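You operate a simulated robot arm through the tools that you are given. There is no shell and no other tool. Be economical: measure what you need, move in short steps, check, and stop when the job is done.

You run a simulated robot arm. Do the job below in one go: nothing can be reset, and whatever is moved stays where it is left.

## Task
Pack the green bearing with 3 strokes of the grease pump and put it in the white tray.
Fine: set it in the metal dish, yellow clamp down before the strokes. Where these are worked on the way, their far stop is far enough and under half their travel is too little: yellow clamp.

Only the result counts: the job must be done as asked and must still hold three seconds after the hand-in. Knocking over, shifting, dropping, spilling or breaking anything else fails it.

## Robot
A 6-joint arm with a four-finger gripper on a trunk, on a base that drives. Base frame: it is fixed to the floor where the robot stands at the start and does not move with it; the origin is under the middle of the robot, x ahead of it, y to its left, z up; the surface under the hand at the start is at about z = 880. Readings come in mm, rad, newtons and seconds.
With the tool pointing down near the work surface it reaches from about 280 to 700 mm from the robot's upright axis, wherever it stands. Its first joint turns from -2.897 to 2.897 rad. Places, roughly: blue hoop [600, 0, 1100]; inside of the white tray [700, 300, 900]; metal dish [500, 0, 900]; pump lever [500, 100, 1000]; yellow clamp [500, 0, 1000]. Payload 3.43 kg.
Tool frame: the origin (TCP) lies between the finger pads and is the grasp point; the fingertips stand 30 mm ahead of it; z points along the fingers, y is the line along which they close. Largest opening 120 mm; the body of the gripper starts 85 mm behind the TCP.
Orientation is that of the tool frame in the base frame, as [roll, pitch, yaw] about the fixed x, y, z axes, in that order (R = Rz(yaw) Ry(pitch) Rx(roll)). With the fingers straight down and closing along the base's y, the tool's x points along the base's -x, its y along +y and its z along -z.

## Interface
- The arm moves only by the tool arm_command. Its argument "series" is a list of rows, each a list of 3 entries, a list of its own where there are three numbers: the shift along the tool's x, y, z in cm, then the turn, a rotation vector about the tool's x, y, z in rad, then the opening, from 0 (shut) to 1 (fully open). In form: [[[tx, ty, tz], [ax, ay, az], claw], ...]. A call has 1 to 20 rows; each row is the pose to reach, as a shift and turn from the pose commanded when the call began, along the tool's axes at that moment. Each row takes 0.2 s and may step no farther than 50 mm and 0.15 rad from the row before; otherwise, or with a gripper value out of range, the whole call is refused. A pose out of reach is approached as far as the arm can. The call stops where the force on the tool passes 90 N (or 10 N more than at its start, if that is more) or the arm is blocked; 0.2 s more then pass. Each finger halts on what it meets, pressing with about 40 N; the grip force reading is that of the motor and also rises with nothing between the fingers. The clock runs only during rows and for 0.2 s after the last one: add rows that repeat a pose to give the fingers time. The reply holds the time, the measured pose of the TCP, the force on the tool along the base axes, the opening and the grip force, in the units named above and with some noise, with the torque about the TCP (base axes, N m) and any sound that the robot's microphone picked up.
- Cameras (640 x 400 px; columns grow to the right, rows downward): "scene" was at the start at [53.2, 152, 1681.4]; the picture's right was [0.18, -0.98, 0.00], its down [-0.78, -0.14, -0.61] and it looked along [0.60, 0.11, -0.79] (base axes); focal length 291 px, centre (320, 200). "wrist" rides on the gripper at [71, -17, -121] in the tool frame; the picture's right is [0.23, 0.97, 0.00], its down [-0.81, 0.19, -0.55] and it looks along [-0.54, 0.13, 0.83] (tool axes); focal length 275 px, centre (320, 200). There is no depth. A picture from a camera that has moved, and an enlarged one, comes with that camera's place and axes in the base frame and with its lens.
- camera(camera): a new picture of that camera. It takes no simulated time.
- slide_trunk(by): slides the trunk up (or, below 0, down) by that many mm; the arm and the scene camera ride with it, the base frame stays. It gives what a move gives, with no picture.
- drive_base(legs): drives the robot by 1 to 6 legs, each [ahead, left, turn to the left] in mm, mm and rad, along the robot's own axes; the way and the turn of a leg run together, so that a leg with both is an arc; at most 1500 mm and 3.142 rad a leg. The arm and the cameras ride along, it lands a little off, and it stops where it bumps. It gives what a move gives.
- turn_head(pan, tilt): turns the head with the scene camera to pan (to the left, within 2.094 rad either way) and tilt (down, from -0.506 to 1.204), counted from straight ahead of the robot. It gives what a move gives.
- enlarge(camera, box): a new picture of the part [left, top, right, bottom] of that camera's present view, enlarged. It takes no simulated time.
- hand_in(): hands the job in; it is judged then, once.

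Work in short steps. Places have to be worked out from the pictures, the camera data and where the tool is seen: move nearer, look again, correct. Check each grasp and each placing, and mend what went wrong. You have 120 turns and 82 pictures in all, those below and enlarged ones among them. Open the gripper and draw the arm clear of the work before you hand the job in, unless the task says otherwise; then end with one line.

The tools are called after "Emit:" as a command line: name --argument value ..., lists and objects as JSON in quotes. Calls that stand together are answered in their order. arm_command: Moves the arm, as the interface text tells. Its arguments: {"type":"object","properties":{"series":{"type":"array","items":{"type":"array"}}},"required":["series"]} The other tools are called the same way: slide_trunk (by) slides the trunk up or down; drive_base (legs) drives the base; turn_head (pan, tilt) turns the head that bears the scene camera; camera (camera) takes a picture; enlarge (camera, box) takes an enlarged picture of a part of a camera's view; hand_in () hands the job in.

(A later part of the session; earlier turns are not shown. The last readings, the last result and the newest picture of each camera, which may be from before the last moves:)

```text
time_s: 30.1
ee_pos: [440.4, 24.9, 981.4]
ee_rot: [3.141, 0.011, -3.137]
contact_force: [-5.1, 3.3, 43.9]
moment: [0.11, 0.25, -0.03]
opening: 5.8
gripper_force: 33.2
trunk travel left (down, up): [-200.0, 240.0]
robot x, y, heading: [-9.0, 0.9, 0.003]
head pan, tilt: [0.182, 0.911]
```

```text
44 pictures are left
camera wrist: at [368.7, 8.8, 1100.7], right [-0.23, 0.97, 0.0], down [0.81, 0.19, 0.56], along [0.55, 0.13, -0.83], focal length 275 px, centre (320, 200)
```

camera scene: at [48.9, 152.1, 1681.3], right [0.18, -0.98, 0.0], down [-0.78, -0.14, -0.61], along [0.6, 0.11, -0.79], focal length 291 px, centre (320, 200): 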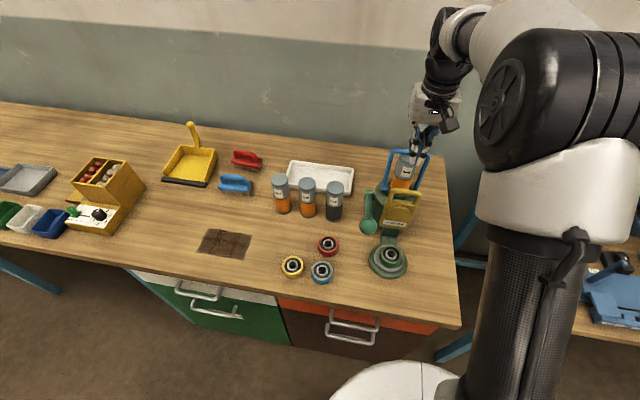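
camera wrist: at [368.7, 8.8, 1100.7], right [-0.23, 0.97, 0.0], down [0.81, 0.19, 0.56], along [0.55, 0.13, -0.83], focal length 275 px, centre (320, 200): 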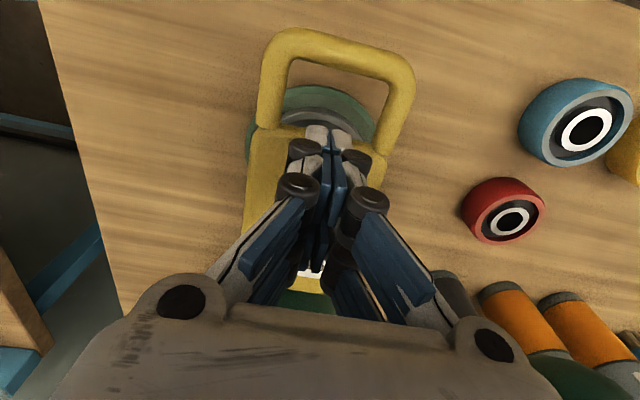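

Firm contact at 44 N: the plate lies on the bearing at its stop. Now I'll lift off and go above the lever knob at [449, 103, 1081] with the fingers open along y. Gripping the ball sideways lets the lever turn between the pads.

Emit:
arm_command --series '[[[0, 0, -3], [0, 0, 0], 0], [[0, 0, -7.5], [0, 0, 0], 0], [[0, 0, -12], [0, 0, 0], 0.2], [[0, 0, -16.5], [0, 0, 0], 0.4], [[-0.4, 2.5, -20], [0, 0, 0], 0.55], [[-0.9, 6, -20], [0, 0, 0], 0.6], [[-0.9, 7.8, -20], [0, 0, 0], 0.6], [[-0.9, 7.8, -20], [0, 0, 0], 0.6]]'

Emit:
camera --camera "wrist"

Emit:
enlarge --camera "scene" --box '[330, 130, 450, 290]'

```text
time_s: 31.9
ee_pos: [450.0, 102.8, 1179.9]
ee_rot: [-3.142, 0.002, -3.14]
contact_force: [0.3, -0.3, 0.2]
moment: [-0.01, 0.0, 0.01]
opening: 71.9
gripper_force: 0.1
trunk travel left (down, up): [-200.0, 240.0]
robot x, y, heading: [-4.4, -0.1, -0.001]
head pan, tilt: [0.182, 0.911]
```

```text
43 pictures are left
camera wrist: at [378.5, 86.0, 1299.7], right [-0.23, 0.97, 0.0], down [0.81, 0.19, 0.56], along [0.54, 0.13, -0.83], focal length 275 px, centre (320, 200)
```

wrist: 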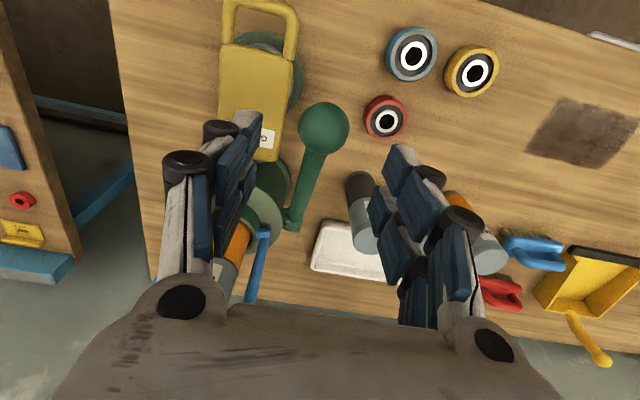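

```text
2.50 times, centred on (390, 210) of scene
camera zoom: at [47.6, 151.9, 1681.4], right [0.18, -0.98, 0.0], down [-0.78, -0.14, -0.61], along [0.6, 0.11, -0.79], focal length 729 px, centre (145, 175)
```

zoom: 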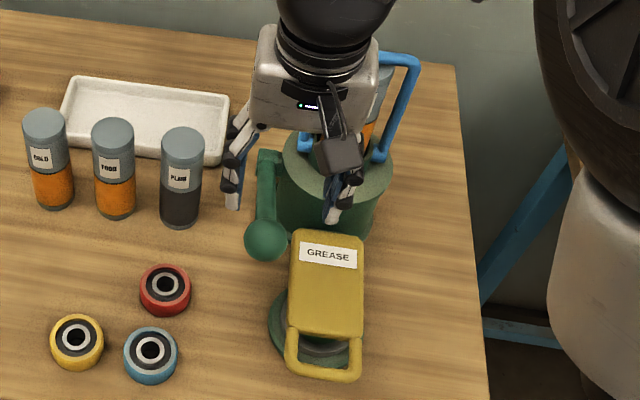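

The ball is near [453, 106, 1075]. I'll lower the open fingers around it and close.

Emit:
arm_command --series '[[[-0.3, 0.3, 3], [0, 0, 0], 0.6], [[-0.3, 0.3, 6], [0, 0, 0], 0.6], [[-0.3, 0.3, 9.4], [0, 0, 0], 0.6], [[-0.3, 0.3, 9.4], [0, 0, 0], 0.6]]'

Emit:
camera --camera "wrist"

```text
time_s: 32.9
ee_pos: [453.2, 104.4, 1084.0]
ee_rot: [-3.142, 0.003, -3.14]
contact_force: [-0.1, 0.0, 0.2]
moment: [0.01, 0.04, -0.02]
opening: 72.1
gripper_force: 0.1
trunk travel left (down, up): [-200.0, 240.0]
robot x, y, heading: [-8.6, -0.8, 0.003]
head pan, tilt: [0.182, 0.911]
```

```text
41 pictures are left
camera wrist: at [380.5, 88.7, 1204.0], right [-0.23, 0.97, 0.0], down [0.81, 0.19, 0.56], along [0.54, 0.13, -0.83], focal length 275 px, centre (320, 200)
```

wrist: 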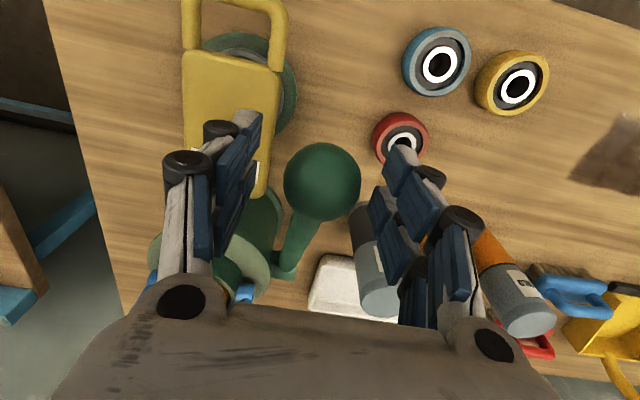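

The ball is centred between the fingers at about z = 1074. Closing.

Emit:
arm_command --series '[[[0, 0.2, 0], [0, 0, 0], 0.4], [[0, 0.2, 0], [0, 0, 0], 0.28], [[0, 0.2, 0], [0, 0, 0], 0.28], [[0, 0.2, 0], [0, 0, 0], 0.28]]'

```text
time_s: 33.9
ee_pos: [451.5, 107.6, 1083.1]
ee_rot: [-3.141, 0.004, -3.141]
contact_force: [-0.5, -1.7, -0.1]
moment: [-0.02, 0.06, -0.05]
opening: 42.1
gripper_force: 39.6
trunk travel left (down, up): [-200.0, 240.0]
robot x, y, heading: [-6.1, -0.9, -0.002]
head pan, tilt: [0.182, 0.911]
```

The ball is gripped at 42 mm. I'll start the first downstroke along the arc about the pivot near [636, 978].

Emit:
arm_command --series '[[[0.6, 0, 1.2], [0, 0, 0], 0.28], [[1.05, 0, 2.5], [0, 0, 0], 0.28], [[1.6, 0, 4.2], [0, 0, 0], 0.28], [[2.0, 0, 6], [0, 0, 0], 0.28]]'

Emit:
enlarge --camera "scene" --box '[330, 130, 450, 290]'

```text
time_s: 34.9
ee_pos: [433.2, 107.0, 1025.8]
ee_rot: [3.138, 0.004, -3.141]
contact_force: [-0.6, -4.5, 10.1]
moment: [-0.16, -0.61, -0.02]
opening: 41.4
gripper_force: 44.9
trunk travel left (down, up): [-200.0, 240.0]
robot x, y, heading: [-7.2, 0.6, -0.001]
head pan, tilt: [0.182, 0.911]
```

```text
2.50 times, centred on (390, 210) of scene
camera zoom: at [46.5, 151.2, 1681.5], right [0.18, -0.98, 0.0], down [-0.78, -0.14, -0.61], along [0.6, 0.11, -0.79], focal length 729 px, centre (145, 175)
```

zoom: 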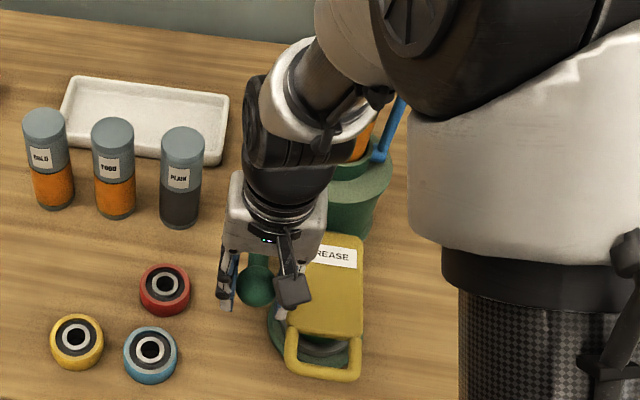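

The lever follows at only 10 N. Continuing down in small steps to find the far stop.

Emit:
arm_command --series '[[[0.2, 0, 1.2], [0, 0, 0], 0.28], [[0.3, 0, 2.4], [0, 0, 0], 0.28], [[0.3, 0, 3.6], [0, 0, 0], 0.28]]'

```text
time_s: 35.7
ee_pos: [426.5, 107.5, 988.8]
ee_rot: [3.14, 0.005, -3.14]
contact_force: [-4.8, 0.1, 6.2]
moment: [0.01, -0.54, -0.04]
opening: 33.8
gripper_force: 0.1
trunk travel left (down, up): [-200.0, 240.0]
robot x, y, heading: [-8.8, -0.8, 0.002]
head pan, tilt: [0.182, 0.911]
```

The fingers closed to 34 mm, so the ball slipped partly out of the pads. I'll look.

Emit:
camera --camera "wrist"

Emit:
enlarge --camera "scene" --box '[330, 130, 450, 290]'

```text
39 pictures are left
camera wrist: at [356.6, 91.2, 1108.8], right [-0.23, 0.97, 0.0], down [0.81, 0.19, 0.56], along [0.54, 0.13, -0.83], focal length 275 px, centre (320, 200)
```

wrist: 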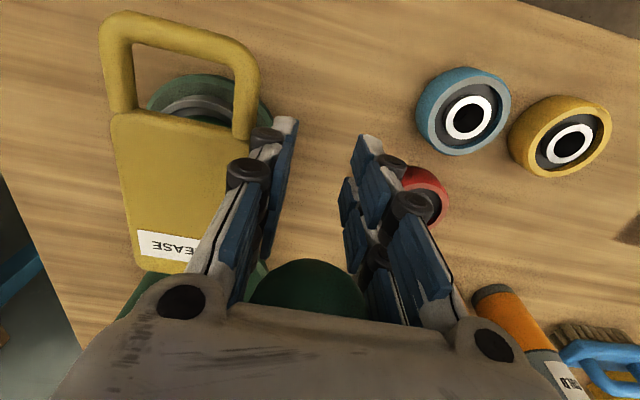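

```text
2.50 times, centred on (390, 210) of scene
camera zoom: at [44.7, 151.7, 1681.5], right [0.18, -0.98, 0.0], down [-0.78, -0.14, -0.61], along [0.6, 0.11, -0.79], focal length 729 px, centre (145, 175)
```

zoom: 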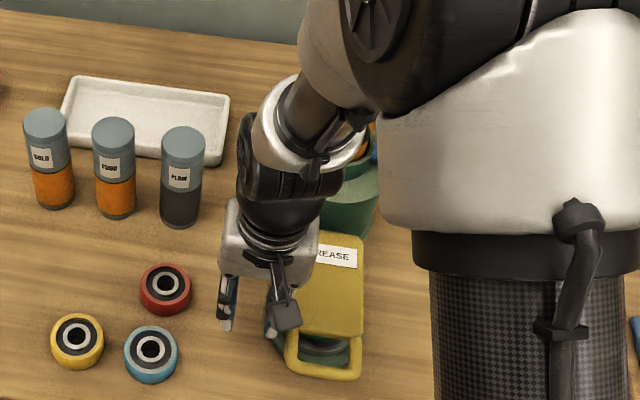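

The spring-loaded ball slipped up toward the palm. I'll open the gripper and rise straight up so the lever returns to its top. Then I'll push from above with closed fingertips, following the arc.

Emit:
arm_command --series '[[[0, 0, 0], [0, 0, 0], 0.45], [[0, 0, 0], [0, 0, 0], 0.6], [[-0.5, 0, -3], [0, 0, 0], 0.6], [[-1.2, 0, -6.5], [0, 0, 0], 0.6], [[-2, 0, -10.5], [0, 0, 0], 0.6], [[-2.6, 0, -15], [0, 0, 0], 0.6], [[-2.6, 0, -18], [0, 0, 0], 0.3], [[-2.6, 0, -18], [0, 0, 0], 0], [[-2.6, 0, -18], [0, 0, 0], 0]]'

Emit:
camera --camera "wrist"

```text
time_s: 37.7
ee_pos: [455.3, 110.9, 1166.9]
ee_rot: [-3.142, 0.003, -3.14]
contact_force: [0.6, 0.3, -0.5]
moment: [0.0, 0.01, 0.01]
opening: 16.3
gripper_force: 2.6
trunk travel left (down, up): [-200.0, 240.0]
robot x, y, heading: [-5.3, 1.9, 0.003]
head pan, tilt: [0.182, 0.911]
```

```text
37 pictures are left
camera wrist: at [383.7, 93.2, 1287.8], right [-0.23, 0.97, 0.0], down [0.81, 0.19, 0.56], along [0.54, 0.13, -0.83], focal length 275 px, centre (320, 200)
```

wrist: 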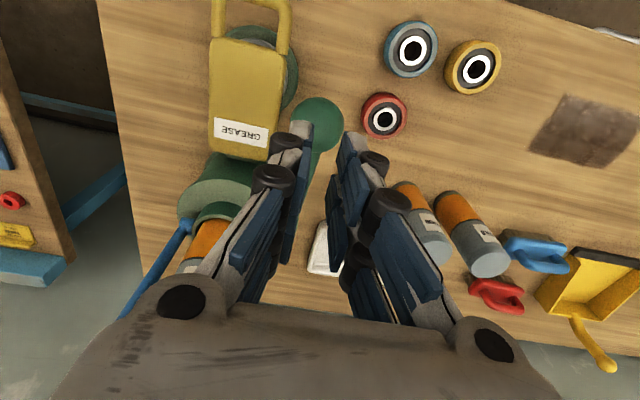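

The lever is back at its top, with the ball at [453, 108, 1073]. I'll close the fingers fully and bring the tips just above the ball.

Emit:
arm_command --series '[[[0.2, -0.2, 1], [0, 0, 0], 0], [[0.2, -0.3, 2], [0, 0, 0], 0], [[0.2, -0.3, 3.4], [0, 0, 0], 0], [[0.2, -0.3, 3.4], [0, 0, 0], 0]]'

Emit:
enlarge --camera "wrist" --box '[240, 60, 420, 240]'

```text
time_s: 38.7
ee_pos: [452.1, 106.4, 1134.4]
ee_rot: [-3.141, 0.004, -3.14]
contact_force: [1.3, 0.7, -0.1]
moment: [0.01, -0.05, 0.02]
opening: 0.3
gripper_force: 33.5
trunk travel left (down, up): [-200.0, 240.0]
robot x, y, heading: [-5.4, 1.7, 0.001]
head pan, tilt: [0.182, 0.911]
```

```text
2.22 times, centred on (330, 150) of wrist
camera zoom: at [381.5, 88.6, 1254.7], right [-0.23, 0.97, 0.0], down [0.81, 0.19, 0.56], along [0.54, 0.13, -0.83], focal length 612 px, centre (298, 311)
```

zoom: 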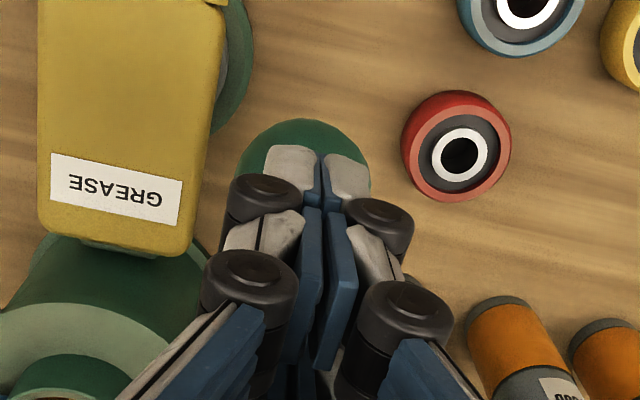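

The tips are over the ball, about 3 mm to its left. I'll correct that and push down along the arc.

Emit:
arm_command --series '[[[0, -0.3, 0.5], [0, 0, 0], 0], [[0.1, -0.3, 1.0], [0, 0, 0], 0], [[0.5, -0.3, 1.8], [0, 0, 0], 0], [[1.05, -0.3, 3.4], [0, 0, 0], 0], [[1.6, -0.3, 5.1], [0, 0, 0], 0], [[2.0, -0.3, 6.9], [0, 0, 0], 0]]'

Emit:
enlarge --camera "wrist" --box '[240, 60, 420, 240]'

```text
time_s: 40.1
ee_pos: [432.8, 101.9, 1067.0]
ee_rot: [3.141, 0.006, -3.139]
contact_force: [-1.8, 1.6, 6.9]
moment: [0.12, 0.06, 0.0]
opening: 0.0
gripper_force: 32.9
trunk travel left (down, up): [-200.0, 240.0]
robot x, y, heading: [-5.7, 1.7, 0.002]
head pan, tilt: [0.182, 0.911]
```

```text
2.22 times, centred on (330, 150) of wrist
camera zoom: at [361.2, 85.3, 1186.4], right [-0.23, 0.97, 0.0], down [0.81, 0.19, 0.56], along [0.54, 0.13, -0.83], focal length 612 px, centre (298, 311)
```

zoom: 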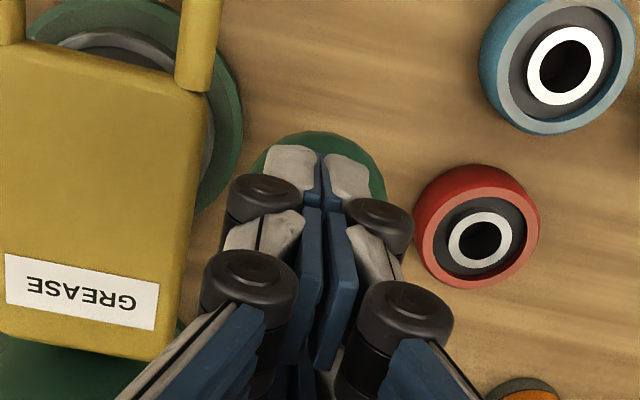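

Tracking is good at 7 N with the ball centred under the tips. Continuing down.

Emit:
arm_command --series '[[[0.2, 0, 0.9], [0, 0, 0], 0], [[0.25, 0, 1.8], [0, 0, 0], 0], [[0.3, 0, 2.7], [0, 0, 0], 0], [[0.3, 0, 3.6], [0, 0, 0], 0]]'

```text
time_s: 40.7
ee_pos: [430.9, 102.3, 1064.1]
ee_rot: [3.137, 0.024, -3.139]
contact_force: [-20.7, -4.7, 58.5]
moment: [0.16, 0.58, 0.06]
opening: 0.1
gripper_force: 33.0
trunk travel left (down, up): [-200.0, 240.0]
robot x, y, heading: [-4.2, -1.2, 0.002]
head pan, tilt: [0.182, 0.911]
stopped in row 2: the force on the tool passed its limit at 105 N (the readings are from after the stop); the commanded pose is now the measured one
```

It hit a hard stop with the ball at z ≈ 1012, so the full travel is about 62 mm. That means the first gripped push, which also drove the ball down to that stop before slipping, was stroke 1, and this is stroke 2. I'll follow the lever back up to its top and clear it.

Emit:
arm_command --series '[[[-0.2, 0, -1], [0, 0.024, 0], 0], [[-0.8, 0, -2.8], [0, 0.024, 0], 0], [[-1.5, 0, -4.8], [0, 0.024, 0], 0], [[-2.2, 0, -6.8], [0, 0.024, 0], 0], [[-2.2, 0, -7.6], [0, 0.024, 0], 0], [[-2.2, 0, -7.6], [0, 0.024, 0], 0]]'

Emit:
enlarge --camera "wrist" --box '[220, 0, 420, 220]'

Emit:
enlarge --camera "scene" --box '[330, 130, 450, 290]'

```text
time_s: 42.1
ee_pos: [457.5, 102.2, 1133.7]
ee_rot: [3.135, -0.004, -3.14]
contact_force: [0.0, -0.9, 0.0]
moment: [-0.05, 0.02, 0.0]
opening: 0.0
gripper_force: 33.6
trunk travel left (down, up): [-200.0, 240.0]
robot x, y, heading: [-2.2, 0.5, 0.001]
head pan, tilt: [0.182, 0.911]
```

```text
1.82 times, centred on (320, 110) of wrist
camera zoom: at [387.4, 84.6, 1255.1], right [-0.23, 0.97, 0.01], down [0.81, 0.19, 0.55], along [0.53, 0.13, -0.83], focal length 500 px, centre (320, 364)
```

zoom: 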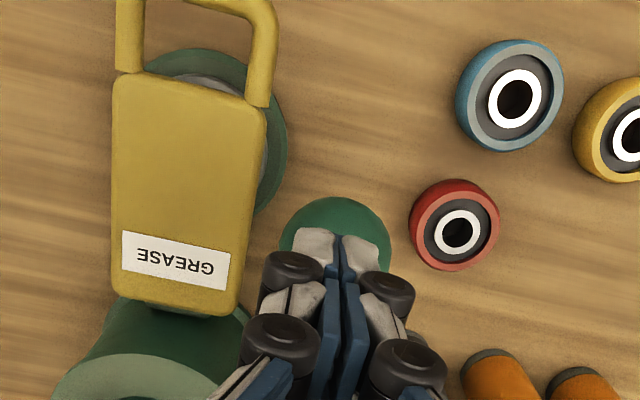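

```text
2.50 times, centred on (390, 210) of scene
camera zoom: at [47.3, 152.1, 1681.4], right [0.18, -0.98, 0.0], down [-0.78, -0.14, -0.61], along [0.6, 0.11, -0.79], focal length 729 px, centre (145, 175)
```

zoom: 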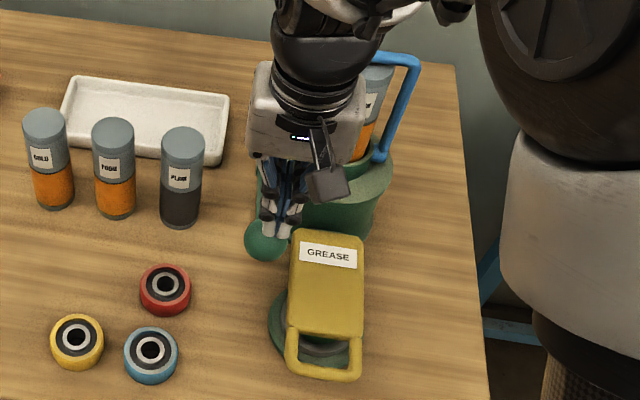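

The lever is back exactly at its start position. Third stroke along the same path to the stop.

Emit:
arm_command --series '[[[0.5, 0, 0.5], [0, 0, 0], 0], [[0.6, 0, 1.0], [0, 0, 0], 0], [[1.0, 0, 1.8], [0, 0, 0], 0], [[1.5, 0, 3.4], [0, 0, 0], 0], [[2.05, 0, 5.1], [0, 0, 0], 0], [[2.45, 0, 6.9], [0, 0, 0], 0], [[2.5, 0, 7.3], [0, 0, 0], 0], [[2.5, 0, 7.6], [0, 0, 0], 0], [[2.5, 0, 7.6], [0, 0, 0], 0]]'

```text
time_s: 44.1
ee_pos: [430.9, 103.0, 1063.4]
ee_rot: [3.136, 0.007, -3.138]
contact_force: [-3.8, -0.5, 63.6]
moment: [0.26, 0.07, -0.11]
opening: 0.0
gripper_force: 33.5
trunk travel left (down, up): [-200.0, 240.0]
robot x, y, heading: [-8.9, 0.0, 0.004]
head pan, tilt: [0.182, 0.911]
```

It's at the far stop with 64 N. Following the lever back up and clear.

Emit:
arm_command --series '[[[-0.2, 0, -1], [0, 0, 0], 0], [[-0.8, 0, -2.8], [0, 0, 0], 0], [[-1.5, 0, -4.8], [0, 0, 0], 0], [[-2.2, 0, -6.8], [0, 0, 0], 0], [[-2.2, 0, -9], [0, 0, 0], 0], [[0, 0, -12], [0, 0, 0], 0], [[3, -2, -12], [0, 0, 0], 0], [[6, -4, -12], [0, 0, 0], 0], [[9, -6, -12], [0, 0, 0], 0], [[11, -8, -12], [0, 0, 0], 0]]'

Emit:
camera --camera "wrist"

Emit:
enlarge --camera "scene" --box '[330, 130, 450, 290]'

```text
time_s: 46.3
ee_pos: [322.1, 20.8, 1179.2]
ee_rot: [3.135, -0.003, -3.14]
contact_force: [-0.3, 0.3, 0.0]
moment: [0.0, 0.01, 0.01]
opening: 0.0
gripper_force: 33.5
trunk travel left (down, up): [-200.0, 240.0]
robot x, y, heading: [-5.8, -1.2, -0.0]
head pan, tilt: [0.182, 0.911]
```

```text
32 pictures are left
camera wrist: at [251.8, 3.5, 1298.7], right [-0.23, 0.97, 0.01], down [0.81, 0.19, 0.55], along [0.54, 0.13, -0.83], focal length 275 px, centre (320, 200)
```

wrist: 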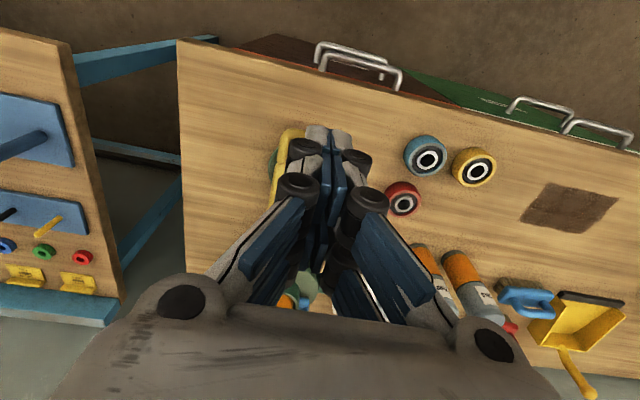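

```text
2.50 times, centred on (390, 210) of scene
camera zoom: at [46.5, 151.7, 1681.5], right [0.18, -0.98, 0.0], down [-0.78, -0.14, -0.61], along [0.6, 0.11, -0.79], focal length 729 px, centre (145, 175)
```

zoom: 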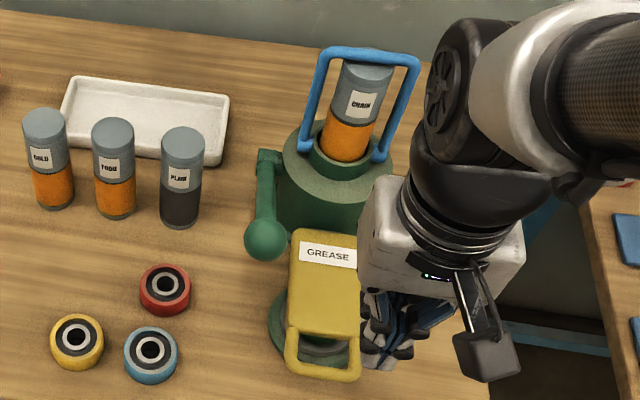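

All three strokes are done and the lever is back up. Next I'll raise the clamp. I'll back the base up so the hand can come in at a 60° tilt with closed fingers, hook under the handle bar, and lift it along its arc.

Emit:
drive_base --legs '[[-175, 0, 0]]'

Emit:
arm_command --series '[[[-2.2, 0.05, 1], [0, -0.131, 0], 0], [[-4.4, 0.1, 2.5], [0, -0.262, 0], 0], [[-6.6, 0.15, 5], [0, -0.393, 0], 0], [[-8.8, 0.2, 7.5], [0, -0.524, 0], 0], [[-11, 0.25, 10], [0, -0.655, 0], 0], [[-13.2, 0.3, 12.5], [0, -0.785, 0], 0], [[-15.4, 0.35, 15], [0, -0.916, 0], 0], [[-17.3, 0.4, 17.9], [0, -1.047, 0], 0], [[-17.3, 0.4, 17.9], [0, -1.047, 0], 0]]'

Emit:
camera --camera "wrist"

Emit:
camera --camera "scene"

```text
time_s: 47.8
ee_pos: [146.1, 20.9, 1179.4]
ee_rot: [3.135, -0.003, -3.141]
contact_force: [0.0, -0.7, 0.7]
moment: [-0.02, -0.03, 0.02]
opening: 0.0
gripper_force: 33.5
trunk travel left (down, up): [-200.0, 240.0]
robot x, y, heading: [-186.9, -2.1, -0.003]
head pan, tilt: [0.182, 0.911]
```

```text
time_s: 49.8
ee_pos: [368.5, 41.9, 1032.6]
ee_rot: [-2.905, 1.003, -2.966]
contact_force: [-0.3, 2.5, 1.2]
moment: [-0.11, -0.01, -0.16]
opening: 0.2
gripper_force: 33.4
out of reach, approached as far as the arm can: row 4, 5, 6, 7, 8, 9
trunk travel left (down, up): [-200.0, 240.0]
robot x, y, heading: [-181.3, -2.2, -0.001]
head pan, tilt: [0.182, 0.911]
```

```text
30 pictures are left
camera wrist: at [228.2, 29.3, 1038.2], right [-0.1, 0.94, -0.32], down [-0.03, 0.31, 0.95], along [0.99, 0.1, 0.0], focal length 275 px, centre (320, 200)
```

wrist: 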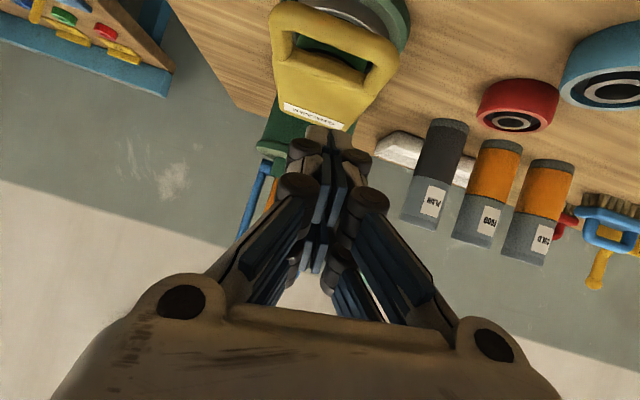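

```text
29 pictures are left
camera scene: at [-131.6, 152.0, 1681.5], right [0.18, -0.98, 0.0], down [-0.78, -0.14, -0.61], along [0.6, 0.11, -0.79], focal length 291 px, centre (320, 200)
```

scene: 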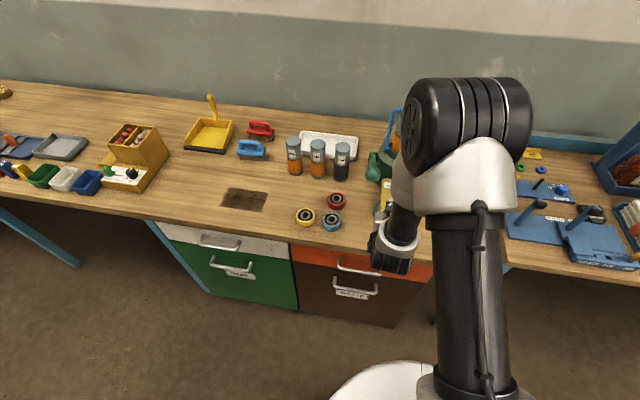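

The pose is still too close to the robot, so I'll back up another 130 mm.

Emit:
drive_base --legs '[[-130, 0, 0]]'

```text
time_s: 51.0
ee_pos: [241.3, 44.9, 1032.0]
ee_rot: [-2.917, 0.997, -2.963]
contact_force: [-0.3, 0.2, -0.1]
moment: [0.02, 0.02, 0.02]
opening: 0.0
gripper_force: 33.1
trunk travel left (down, up): [-200.0, 240.0]
robot x, y, heading: [-307.7, -1.1, -0.001]
head pan, tilt: [0.182, 0.911]
```

Emit:
arm_command --series '[[[-0.1, -0.4, 3], [-0.043, -0.017, 0.048], 0], [[-0.2, -0.8, 6], [-0.086, -0.033, 0.095], 0], [[-0.35, -1.26, 8.9], [-0.086, -0.033, 0.095], 0], [[-0.35, -1.26, 8.9], [-0.086, -0.033, 0.095], 0]]'

Emit:
camera --camera "wrist"

```text
time_s: 52.0
ee_pos: [338.0, 63.5, 1000.2]
ee_rot: [-3.018, 1.02, -3.057]
contact_force: [0.1, 0.6, 0.2]
moment: [0.01, 0.0, -0.02]
opening: 0.0
gripper_force: 33.4
out of reach, approached as far as the arm can: row 1, 2, 3, 4
trunk travel left (down, up): [-200.0, 240.0]
robot x, y, heading: [-309.0, 1.2, -0.003]
head pan, tilt: [0.182, 0.911]
```

```text
28 pictures are left
camera wrist: at [197.9, 51.3, 1002.3], right [-0.1, 0.96, -0.26], down [-0.04, 0.26, 0.97], along [0.99, 0.11, 0.02], focal length 275 px, centre (320, 200)
```

wrist: 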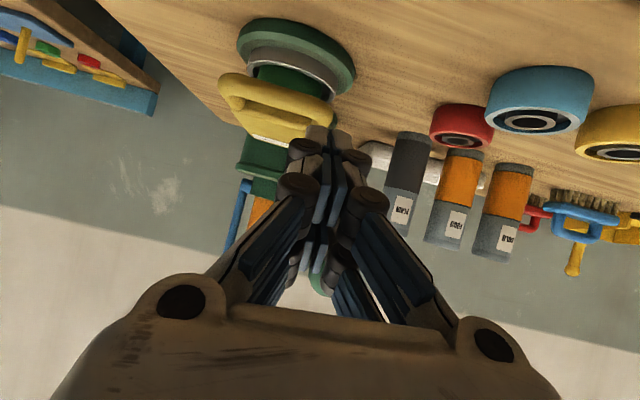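

A wrist limit is the problem because the shoulder is too high. I'll raise the hand and then lower the trunk so the forearm comes in flatter.

Emit:
arm_command --series '[[[-3, 0, -3.5], [0, 0.1, 0], 0], [[-6, 0, -6.5], [0, 0.2, 0], 0], [[-9, 0, -9.5], [0, 0.3, 0], 0], [[-12.5, 0, -12], [0, 0.3, 0], 0], [[-12.5, 0, -12], [0, 0.3, 0], 0]]'

Emit:
slide_trunk --by -190

```text
time_s: 53.2
ee_pos: [300.7, 75.7, 1166.5]
ee_rot: [-3.056, 0.719, -3.104]
contact_force: [1.0, 0.5, 0.0]
moment: [-0.04, 0.04, 0.01]
opening: 0.0
gripper_force: 33.3
trunk travel left (down, up): [-200.0, 240.0]
robot x, y, heading: [-308.4, 1.4, -0.006]
head pan, tilt: [0.182, 0.911]
```

```text
time_s: 55.3
ee_pos: [300.5, 74.9, 978.3]
ee_rot: [-3.055, 0.721, -3.105]
contact_force: [-0.1, -0.1, 0.5]
moment: [0.01, -0.01, 0.05]
opening: 0.0
gripper_force: 33.2
trunk travel left (down, up): [-10.0, 430.0]
robot x, y, heading: [-304.6, 5.2, -0.001]
head pan, tilt: [0.182, 0.911]
```

Emit:
arm_command --series '[[[-0.17, -1.6, 0.7], [-0.019, -0.109, 0.012], 0], [[-0.34, -3.2, 1.5], [-0.038, -0.217, 0.025], 0], [[-0.51, -4.89, 2.2], [-0.057, -0.326, 0.037], 0], [[-0.51, -4.89, 2.2], [-0.057, -0.326, 0.037], 0]]'

Emit:
camera --camera "wrist"

```text
time_s: 56.3
ee_pos: [314.6, 58.7, 971.5]
ee_rot: [-3.139, 1.047, 3.12]
contact_force: [0.0, 0.3, 0.1]
moment: [0.0, 0.01, -0.01]
opening: 0.1
gripper_force: 33.7
out of reach, approached as far as the arm can: row 1, 3, 4
trunk travel left (down, up): [-10.0, 430.0]
robot x, y, heading: [-306.8, 4.5, -0.001]
head pan, tilt: [0.182, 0.911]
```

```text
27 pictures are left
camera wrist: at [174.2, 45.5, 968.6], right [-0.09, 0.98, -0.2], down [-0.07, 0.2, 0.98], along [0.99, 0.1, 0.05], focal length 275 px, centre (320, 200)
```

wrist: 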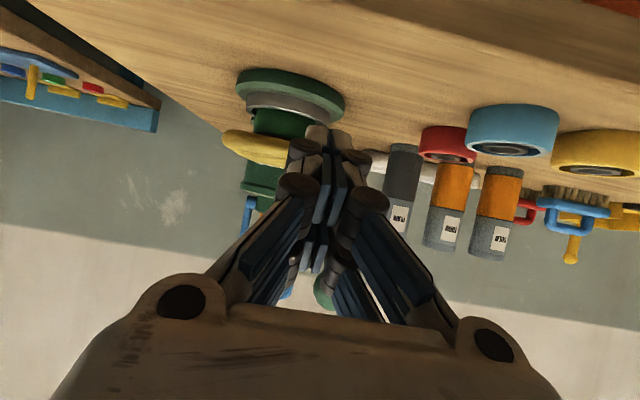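

The tilt is right now, but the wrist resists moving toward the robot's centre line. I'll shift the base 35 mm to the right instead so the hand lines up with the clamp.

Emit:
drive_base --legs '[[0, -36, 0]]'

Emit:
enlarge --camera "wrist" --box '[200, 40, 440, 220]'

```text
time_s: 57.2
ee_pos: [314.8, 21.5, 970.9]
ee_rot: [-3.138, 1.048, 3.12]
contact_force: [0.1, -0.4, -0.1]
moment: [-0.01, 0.03, -0.01]
opening: 0.0
gripper_force: 33.0
trunk travel left (down, up): [-10.0, 430.0]
robot x, y, heading: [-308.7, -36.0, 0.002]
head pan, tilt: [0.182, 0.911]
```

```text
2.22 times, centred on (320, 130) of wrist
camera zoom: at [174.2, 8.9, 968.8], right [-0.09, 0.98, -0.2], down [-0.07, 0.2, 0.98], along [0.99, 0.1, 0.05], focal length 612 px, centre (320, 356)
```

zoom: 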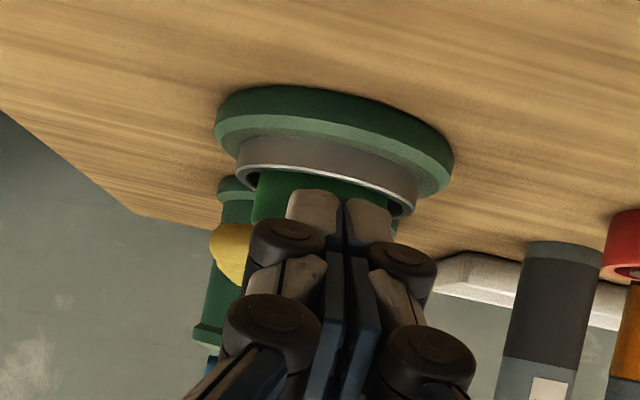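

The bar's underside is near z ≈ 943. I'll lower to z ≈ 935 in front of the bar, then slide the tips about 15 mm under it.

Emit:
arm_command --series '[[[0.9, 0, 0.9], [0, 0, 0], 0], [[1.8, 0, 1.8], [0, 0, 0], 0], [[2.62, 0, 2.67], [0, 0, 0], 0], [[2.62, 0, 2.67], [0, 0, 0], 0]]'

Emit:
enlarge --camera "wrist" --box '[200, 40, 440, 260]'

Emit:
camera --camera "scene"

```text
time_s: 58.2
ee_pos: [326.2, 23.8, 938.8]
ee_rot: [-3.113, 1.044, 3.139]
contact_force: [-0.8, -0.3, 0.0]
moment: [-0.02, 0.01, 0.03]
opening: 0.0
gripper_force: 33.1
out of reach, approached as far as the arm can: row 3, 4
trunk travel left (down, up): [-10.0, 430.0]
robot x, y, heading: [-305.4, -38.4, 0.001]
head pan, tilt: [0.182, 0.911]
```

```text
1.82 times, centred on (320, 150) of wrist
camera zoom: at [187.3, 11.2, 937.5], right [-0.09, 0.97, -0.21], down [-0.06, 0.21, 0.98], along [0.99, 0.1, 0.04], focal length 500 px, centre (320, 291)
```

zoom: 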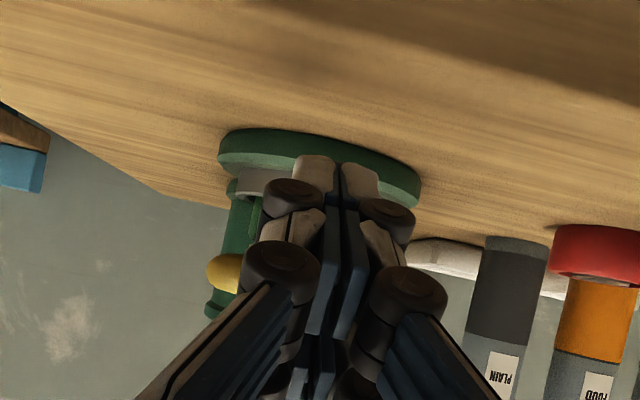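

```text
24 pictures are left
camera scene: at [-255.3, 116.2, 1491.4], right [0.18, -0.98, 0.0], down [-0.78, -0.14, -0.61], along [0.6, 0.11, -0.79], focal length 291 px, centre (320, 200)
```

scene: 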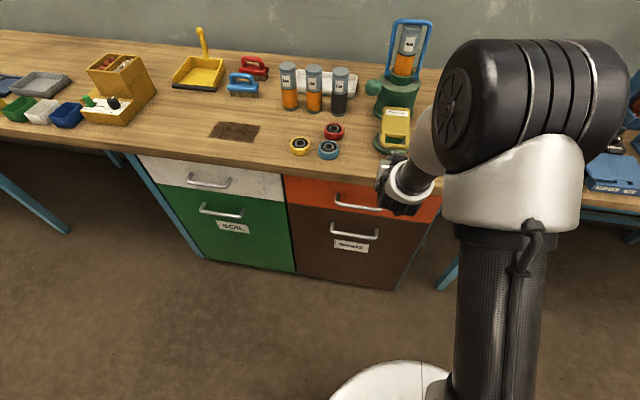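

Nearly in place at z = 939. I'll slide forward about 36 mm with slight downward motion, watching the force.

Emit:
arm_command --series '[[[-0.55, 0, 1.1], [0, 0, 0], 0], [[-1.1, 0, 2.2], [0, 0, 0], 0], [[-1.55, 0, 3.2], [0, 0, 0], 0], [[-1.55, 0, 3.2], [0, 0, 0], 0]]'

Emit:
enlarge --camera "scene" --box '[350, 80, 450, 220]'

```text
time_s: 59.2
ee_pos: [362.1, 24.8, 935.6]
ee_rot: [3.136, 1.046, 3.099]
contact_force: [-0.5, -0.4, -1.4]
moment: [-0.01, -0.03, 0.01]
opening: 0.0
gripper_force: 33.3
trunk travel left (down, up): [-10.0, 430.0]
robot x, y, heading: [-310.5, -35.5, 0.003]
head pan, tilt: [0.182, 0.911]
```

```text
2.86 times, centred on (400, 150) of scene
camera zoom: at [-255.3, 116.2, 1491.4], right [0.18, -0.98, 0.0], down [-0.78, -0.14, -0.61], along [0.6, 0.11, -0.79], focal length 833 px, centre (91, 343)
```

zoom: 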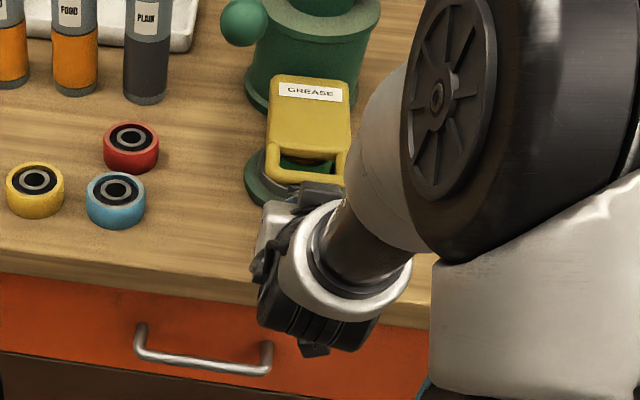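

The fingertips are under the bar. From three bar positions, the hinge fits (548, 954) with a radius of 170. I'll lift along that arc to about 45°.

Emit:
arm_command --series '[[[-1.2, 0, -0.7], [0, 0, 0], 0], [[-2.57, 0, -1.29], [0, 0, 0], 0], [[-4.53, 0, -1.95], [0, 0, 0], 0], [[-6.57, 0, -2.36], [0, 0, 0], 0], [[-8.93, 0, -2.53], [0, 0, 0], 0], [[-11.3, 0, -2.37], [0, 0, 0], 0], [[-13.3, 0, -1.94], [0, 0, 0], 0]]'

Emit:
camera --camera "wrist"

Emit:
enlarge --camera "scene" --box '[350, 50, 450, 220]'

```text
time_s: 60.8
ee_pos: [412.8, 23.7, 1062.2]
ee_rot: [-3.137, 1.046, 3.119]
contact_force: [0.2, 0.5, -0.2]
moment: [-0.03, -0.03, 0.0]
opening: 0.0
gripper_force: 33.5
trunk travel left (down, up): [-10.0, 430.0]
robot x, y, heading: [-309.3, -35.9, -0.002]
head pan, tilt: [0.182, 0.911]
```

```text
22 pictures are left
camera wrist: at [273.3, 10.9, 1060.0], right [-0.09, 0.98, -0.2], down [-0.07, 0.2, 0.98], along [0.99, 0.1, 0.05], focal length 275 px, centre (320, 200)
```

wrist: 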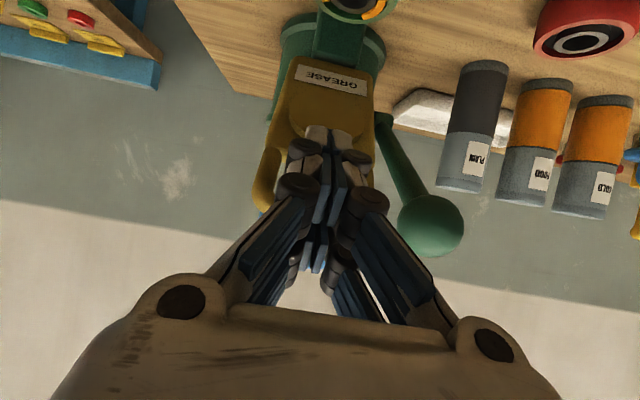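

```text
2.35 times, centred on (400, 135) of scene
camera zoom: at [-255.3, 116.2, 1491.4], right [0.18, -0.98, 0.0], down [-0.78, -0.14, -0.61], along [0.6, 0.11, -0.79], focal length 686 px, centre (132, 353)
```

zoom: 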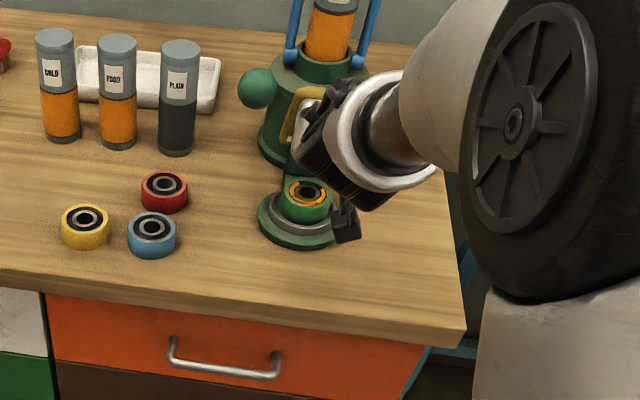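

The bearing now shows an orange grease ring, so the strokes took. The bar is riding on the fingers at about 45°. Continuing along the arc to vertical.

Emit:
arm_command --series '[[[-2.26, 0, 0.76], [0, 0, 0], 0], [[-4.12, 0, 1.69], [0, 0, 0], 0], [[-6.08, 0, 3.01], [0, 0, 0], 0], [[-7.62, 0, 4.4], [0, 0, 0], 0], [[-9.0, 0, 5.94], [0, 0, 0], 0], [[-10.04, 0, 7.39], [0, 0, 0], 0], [[-10.04, 0, 7.39], [0, 0, 0], 0]]'

Emit:
camera --camera "wrist"

Emit:
enlarge --camera "scene" --box '[350, 50, 450, 220]'

```text
time_s: 62.4
ee_pos: [520.7, 20.2, 1096.7]
ee_rot: [-3.125, 1.019, 3.125]
contact_force: [-43.2, 2.5, -35.3]
moment: [0.0, 0.15, 0.17]
opening: 5.6
gripper_force: 33.4
trunk travel left (down, up): [-10.0, 430.0]
robot x, y, heading: [-313.3, -36.7, 0.002]
head pan, tilt: [0.182, 0.911]
```

```text
20 pictures are left
camera wrist: at [380.9, 8.4, 1098.6], right [-0.09, 0.97, -0.2], down [-0.04, 0.2, 0.98], along [1.0, 0.1, 0.02], focal length 275 px, centre (320, 200)
```

wrist: 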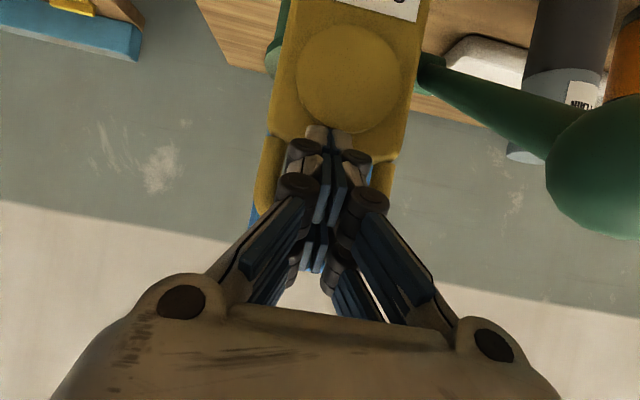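

```text
2.35 times, centred on (400, 135) of scene
camera zoom: at [-257.8, 117.1, 1491.1], right [0.18, -0.98, 0.0], down [-0.78, -0.14, -0.61], along [0.6, 0.11, -0.79], focal length 686 px, centre (132, 353)
```

zoom: 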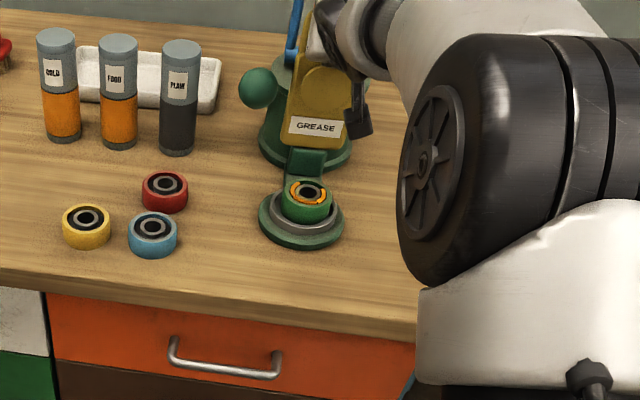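

The clamp is up against its stop, and the greased bearing is clear in the dish. I'll draw the hand back, slightly down first.

Emit:
arm_command --series '[[[1.6, 0, -0.6], [0, 0, 0], 0], [[2.37, 0, -2.1], [0, 0, 0], 0], [[3.87, 0, -4.7], [0, 0, 0], 0], [[5, 0, -8.66], [0, 0, 0], 0], [[6.13, 0, -12.6], [0, 0, 0], 0]]'

Emit:
enlarge --camera "wrist" --box '[200, 0, 460, 220]'

```text
time_s: 63.6
ee_pos: [385.0, 21.2, 1123.4]
ee_rot: [-3.135, 1.047, 3.12]
contact_force: [0.4, 0.1, -0.3]
moment: [0.01, 0.0, 0.0]
opening: 0.0
gripper_force: 33.6
trunk travel left (down, up): [-10.0, 430.0]
robot x, y, heading: [-308.3, -38.3, -0.0]
head pan, tilt: [0.182, 0.911]
```

```text
1.82 times, centred on (330, 110) of wrist
camera zoom: at [245.4, 9.0, 1121.7], right [-0.09, 0.98, -0.2], down [-0.07, 0.2, 0.98], along [0.99, 0.1, 0.05], focal length 500 px, centre (302, 364)
```

zoom: 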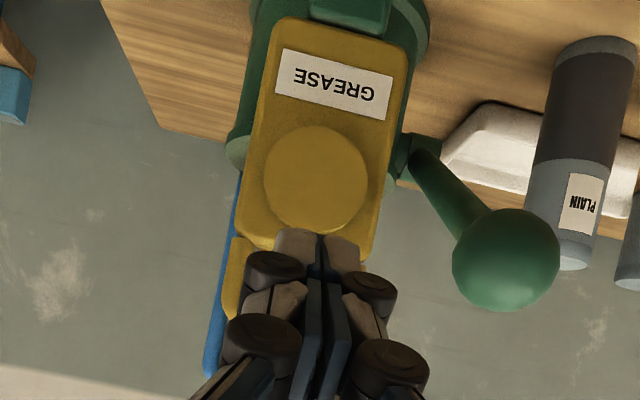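

The clamp stays up on its own. I'll restore the trunk height, set the tilt back to 30° with fingers open, and return the base to its earlier working position.

Emit:
slide_trunk --by 190

Emit:
arm_command --series '[[[1.2, 0, -1.8], [0, 0.131, 0], 0.2], [[2.4, 0, -3.6], [0, 0.262, 0], 0.4], [[3.6, 0, -5.4], [0, 0.393, 0], 0.6], [[4.8, 0, -7.2], [0, 0.524, 0], 0.68], [[4.8, 0, -7.2], [0, 0.524, 0], 0.68]]'

Emit:
drive_base --legs '[[130, 37, 0]]'

```text
time_s: 65.7
ee_pos: [387.0, 21.3, 1312.2]
ee_rot: [-3.136, 1.047, 3.121]
contact_force: [-1.5, 0.7, 1.0]
moment: [0.01, -0.05, 0.0]
opening: 0.1
gripper_force: 33.6
trunk travel left (down, up): [-200.0, 240.0]
robot x, y, heading: [-307.6, -33.4, -0.001]
head pan, tilt: [0.182, 0.911]
```

```text
time_s: 66.9
ee_pos: [299.9, 25.9, 1307.1]
ee_rot: [-3.14, 0.52, 3.117]
contact_force: [0.2, -0.9, 0.6]
moment: [0.02, -0.01, 0.01]
opening: 77.5
gripper_force: 0.1
out of reach, approached as far as the arm can: row 1, 2
trunk travel left (down, up): [-200.0, 240.0]
robot x, y, heading: [-310.8, -33.6, 0.004]
head pan, tilt: [0.182, 0.911]
```

```text
time_s: 68.2
ee_pos: [430.3, 63.0, 1306.4]
ee_rot: [-3.138, 0.519, 3.117]
contact_force: [0.5, 0.3, -0.9]
moment: [0.02, 0.04, 0.01]
opening: 81.6
gripper_force: 0.0
trunk travel left (down, up): [-200.0, 240.0]
robot x, y, heading: [-178.6, -1.4, -0.001]
head pan, tilt: [0.182, 0.911]
```

Emit:
arm_command --series '[[[2.6, -1.95, -1.5], [-0.006, 0, -0.01], 0.68], [[5.2, -3.9, -3], [-0.012, 0, -0.021], 0.68], [[7.4, -3.9, 0.8], [-0.012, 0, -0.021], 0.68], [[9.5, -3.9, 4.4], [-0.012, 0, -0.021], 0.68], [[11.6, -3.9, 8.1], [-0.012, 0, -0.021], 0.68], [[13.8, -3.9, 11.8], [-0.012, 0, -0.021], 0.68], [[15.9, -3.9, 15.6], [-0.012, 0, -0.021], 0.68], [[18.1, -3.9, 19.3], [-0.012, 0, -0.021], 0.68], [[20.2, -3.9, 23], [-0.012, 0, -0.021], 0.68], [[20.2, -3.9, 23], [-0.012, 0, -0.021], 0.68]]'

Emit:
camera --camera "wrist"

```text
time_s: 70.4
ee_pos: [365.1, 34.1, 1017.4]
ee_rot: [-3.132, 0.518, 3.132]
contact_force: [0.5, 0.2, 0.0]
moment: [-0.05, -0.01, 0.02]
opening: 81.6
gripper_force: 0.0
out of reach, approached as far as the arm can: row 7, 8, 9, 10
trunk travel left (down, up): [-200.0, 240.0]
robot x, y, heading: [-179.2, 3.0, -0.006]
head pan, tilt: [0.182, 0.911]
```

```text
17 pictures are left
camera wrist: at [243.6, 19.8, 1085.7], right [-0.19, 0.97, -0.12], down [0.43, 0.19, 0.88], along [0.88, 0.11, -0.46], focal length 275 px, centre (320, 200)
```

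wrist: 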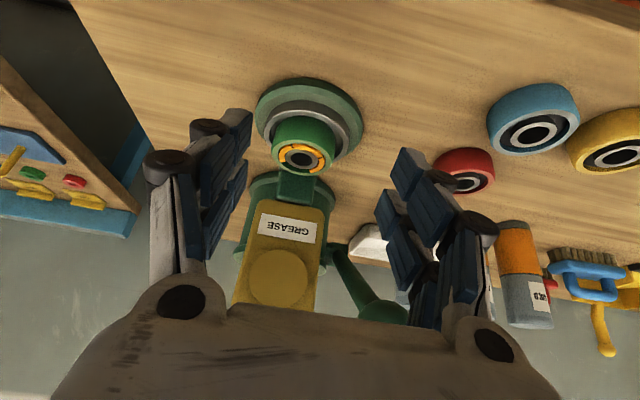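

The bearing is at [465, 24] with its top at 930. I'll move in by the same path as when I placed it, ending at the same grasp pose.

Emit:
arm_command --series '[[[-0.12, -0.5, 2.8], [0, 0, 0], 0.68], [[-0.25, -1.0, 5.57], [0, 0, 0], 0.68], [[-1.9, -1.0, 7.2], [0, 0, 0], 0.68], [[-3.5, -1.0, 8.95], [0, 0, 0], 0.68], [[-4.22, -1.0, 10.4], [0, 0, 0], 0.68], [[-4.22, -1.0, 10.4], [0, 0, 0], 0.68]]'

Emit:
camera --camera "wrist"

```text
time_s: 71.8
ee_pos: [454.3, 25.7, 948.7]
ee_rot: [-3.136, 0.52, -3.141]
contact_force: [1.0, -0.2, 0.0]
moment: [0.01, 0.01, 0.0]
opening: 81.6
gripper_force: 0.0
out of reach, approached as far as the arm can: row 1, 2, 3
trunk travel left (down, up): [-200.0, 240.0]
robot x, y, heading: [-179.0, -0.5, 0.003]
head pan, tilt: [0.182, 0.911]
```

```text
16 pictures are left
camera wrist: at [332.3, 9.9, 1018.0], right [-0.2, 0.97, -0.12], down [0.43, 0.2, 0.88], along [0.88, 0.12, -0.46], focal length 275 px, centre (320, 200)
```

wrist: 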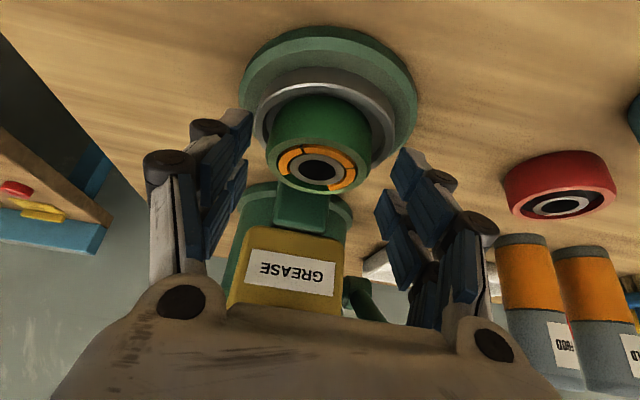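

The ring looks divided into segments. I'll zoom in, since that may show the number of strokes.

Emit:
enlarge --camera "wrist" --box '[260, 80, 380, 200]'

```text
3.33 times, centred on (320, 140) of wrist
camera zoom: at [332.3, 9.9, 1018.0], right [-0.2, 0.97, -0.12], down [0.43, 0.2, 0.88], along [0.88, 0.12, -0.46], focal length 918 px, centre (320, 400)
```

zoom: 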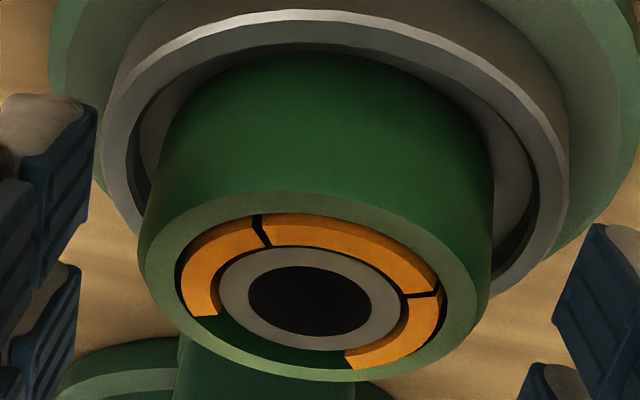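

Exactly three grease segments: three strokes confirmed. Gripping the bearing now.

Emit:
arm_command --series '[[[0.05, -0.1, 0.1], [0, 0, 0], 0.5], [[0.05, -0.1, 0.1], [0, 0, 0], 0.42], [[0.05, -0.1, 0.1], [0, 0, 0], 0.4], [[0.05, -0.1, 0.1], [0, 0, 0], 0.4]]'

```text
time_s: 72.8
ee_pos: [453.0, 25.5, 947.3]
ee_rot: [-3.135, 0.52, -3.141]
contact_force: [0.9, -0.9, 1.2]
moment: [0.03, -0.06, -0.02]
opening: 60.6
gripper_force: 40.2
trunk travel left (down, up): [-200.0, 240.0]
robot x, y, heading: [-177.9, 0.2, -0.001]
head pan, tilt: [0.182, 0.911]
```

Gripped at 61 mm. I'll lift 20 mm clear of the rim, back away from the pump, then rise.

Emit:
arm_command --series '[[[-0.5, 0, -0.87], [0, 0, 0], 0.4], [[-1.0, 0, -1.73], [0, 0, 0], 0.4], [[0.6, 0, -2.9], [0, 0, 0], 0.4], [[2.2, 0, -4.17], [0, 0, 0], 0.4], [[5.4, 0, -6.6], [0, 0, 0], 0.4], [[3.43, 0, -10.06], [0, 0, 0], 0.4], [[1.43, 0, -13.5], [0, 0, 0], 0.4], [[-0.57, 0, -17], [0, 0, 0], 0.4], [[-0.57, 0, -17], [0, 0, 0], 0.4]]'

Emit:
camera --camera "wrist"

Emit:
camera --camera "scene"

```text
time_s: 74.8
ee_pos: [373.7, 25.0, 1096.5]
ee_rot: [-3.139, 0.522, 3.141]
contact_force: [0.4, -0.4, -3.3]
moment: [0.0, 0.05, -0.01]
opening: 60.5
gripper_force: 40.5
out of reach, approached as far as the arm can: row 4, 5, 6, 8
trunk travel left (down, up): [-200.0, 240.0]
robot x, y, heading: [-176.7, -0.1, 0.0]
head pan, tilt: [0.182, 0.911]
```

```text
14 pictures are left
camera wrist: at [252.2, 8.9, 1164.3], right [-0.2, 0.97, -0.12], down [0.43, 0.19, 0.88], along [0.88, 0.13, -0.45], focal length 275 px, centre (320, 200)
```

wrist: 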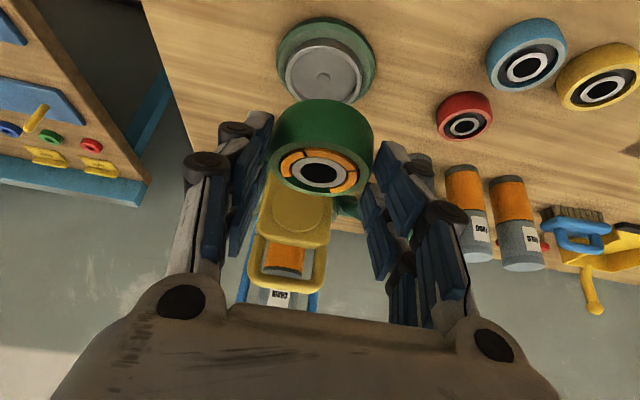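

```text
13 pictures are left
camera scene: at [-125.6, 152.5, 1681.3], right [0.18, -0.98, 0.0], down [-0.78, -0.14, -0.61], along [0.6, 0.11, -0.79], focal length 291 px, centre (320, 200)
```

scene: 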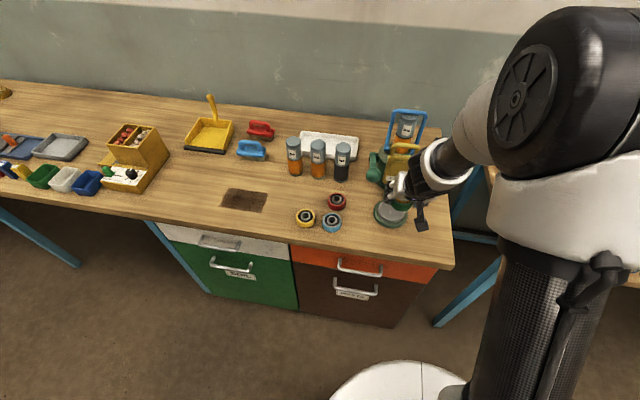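

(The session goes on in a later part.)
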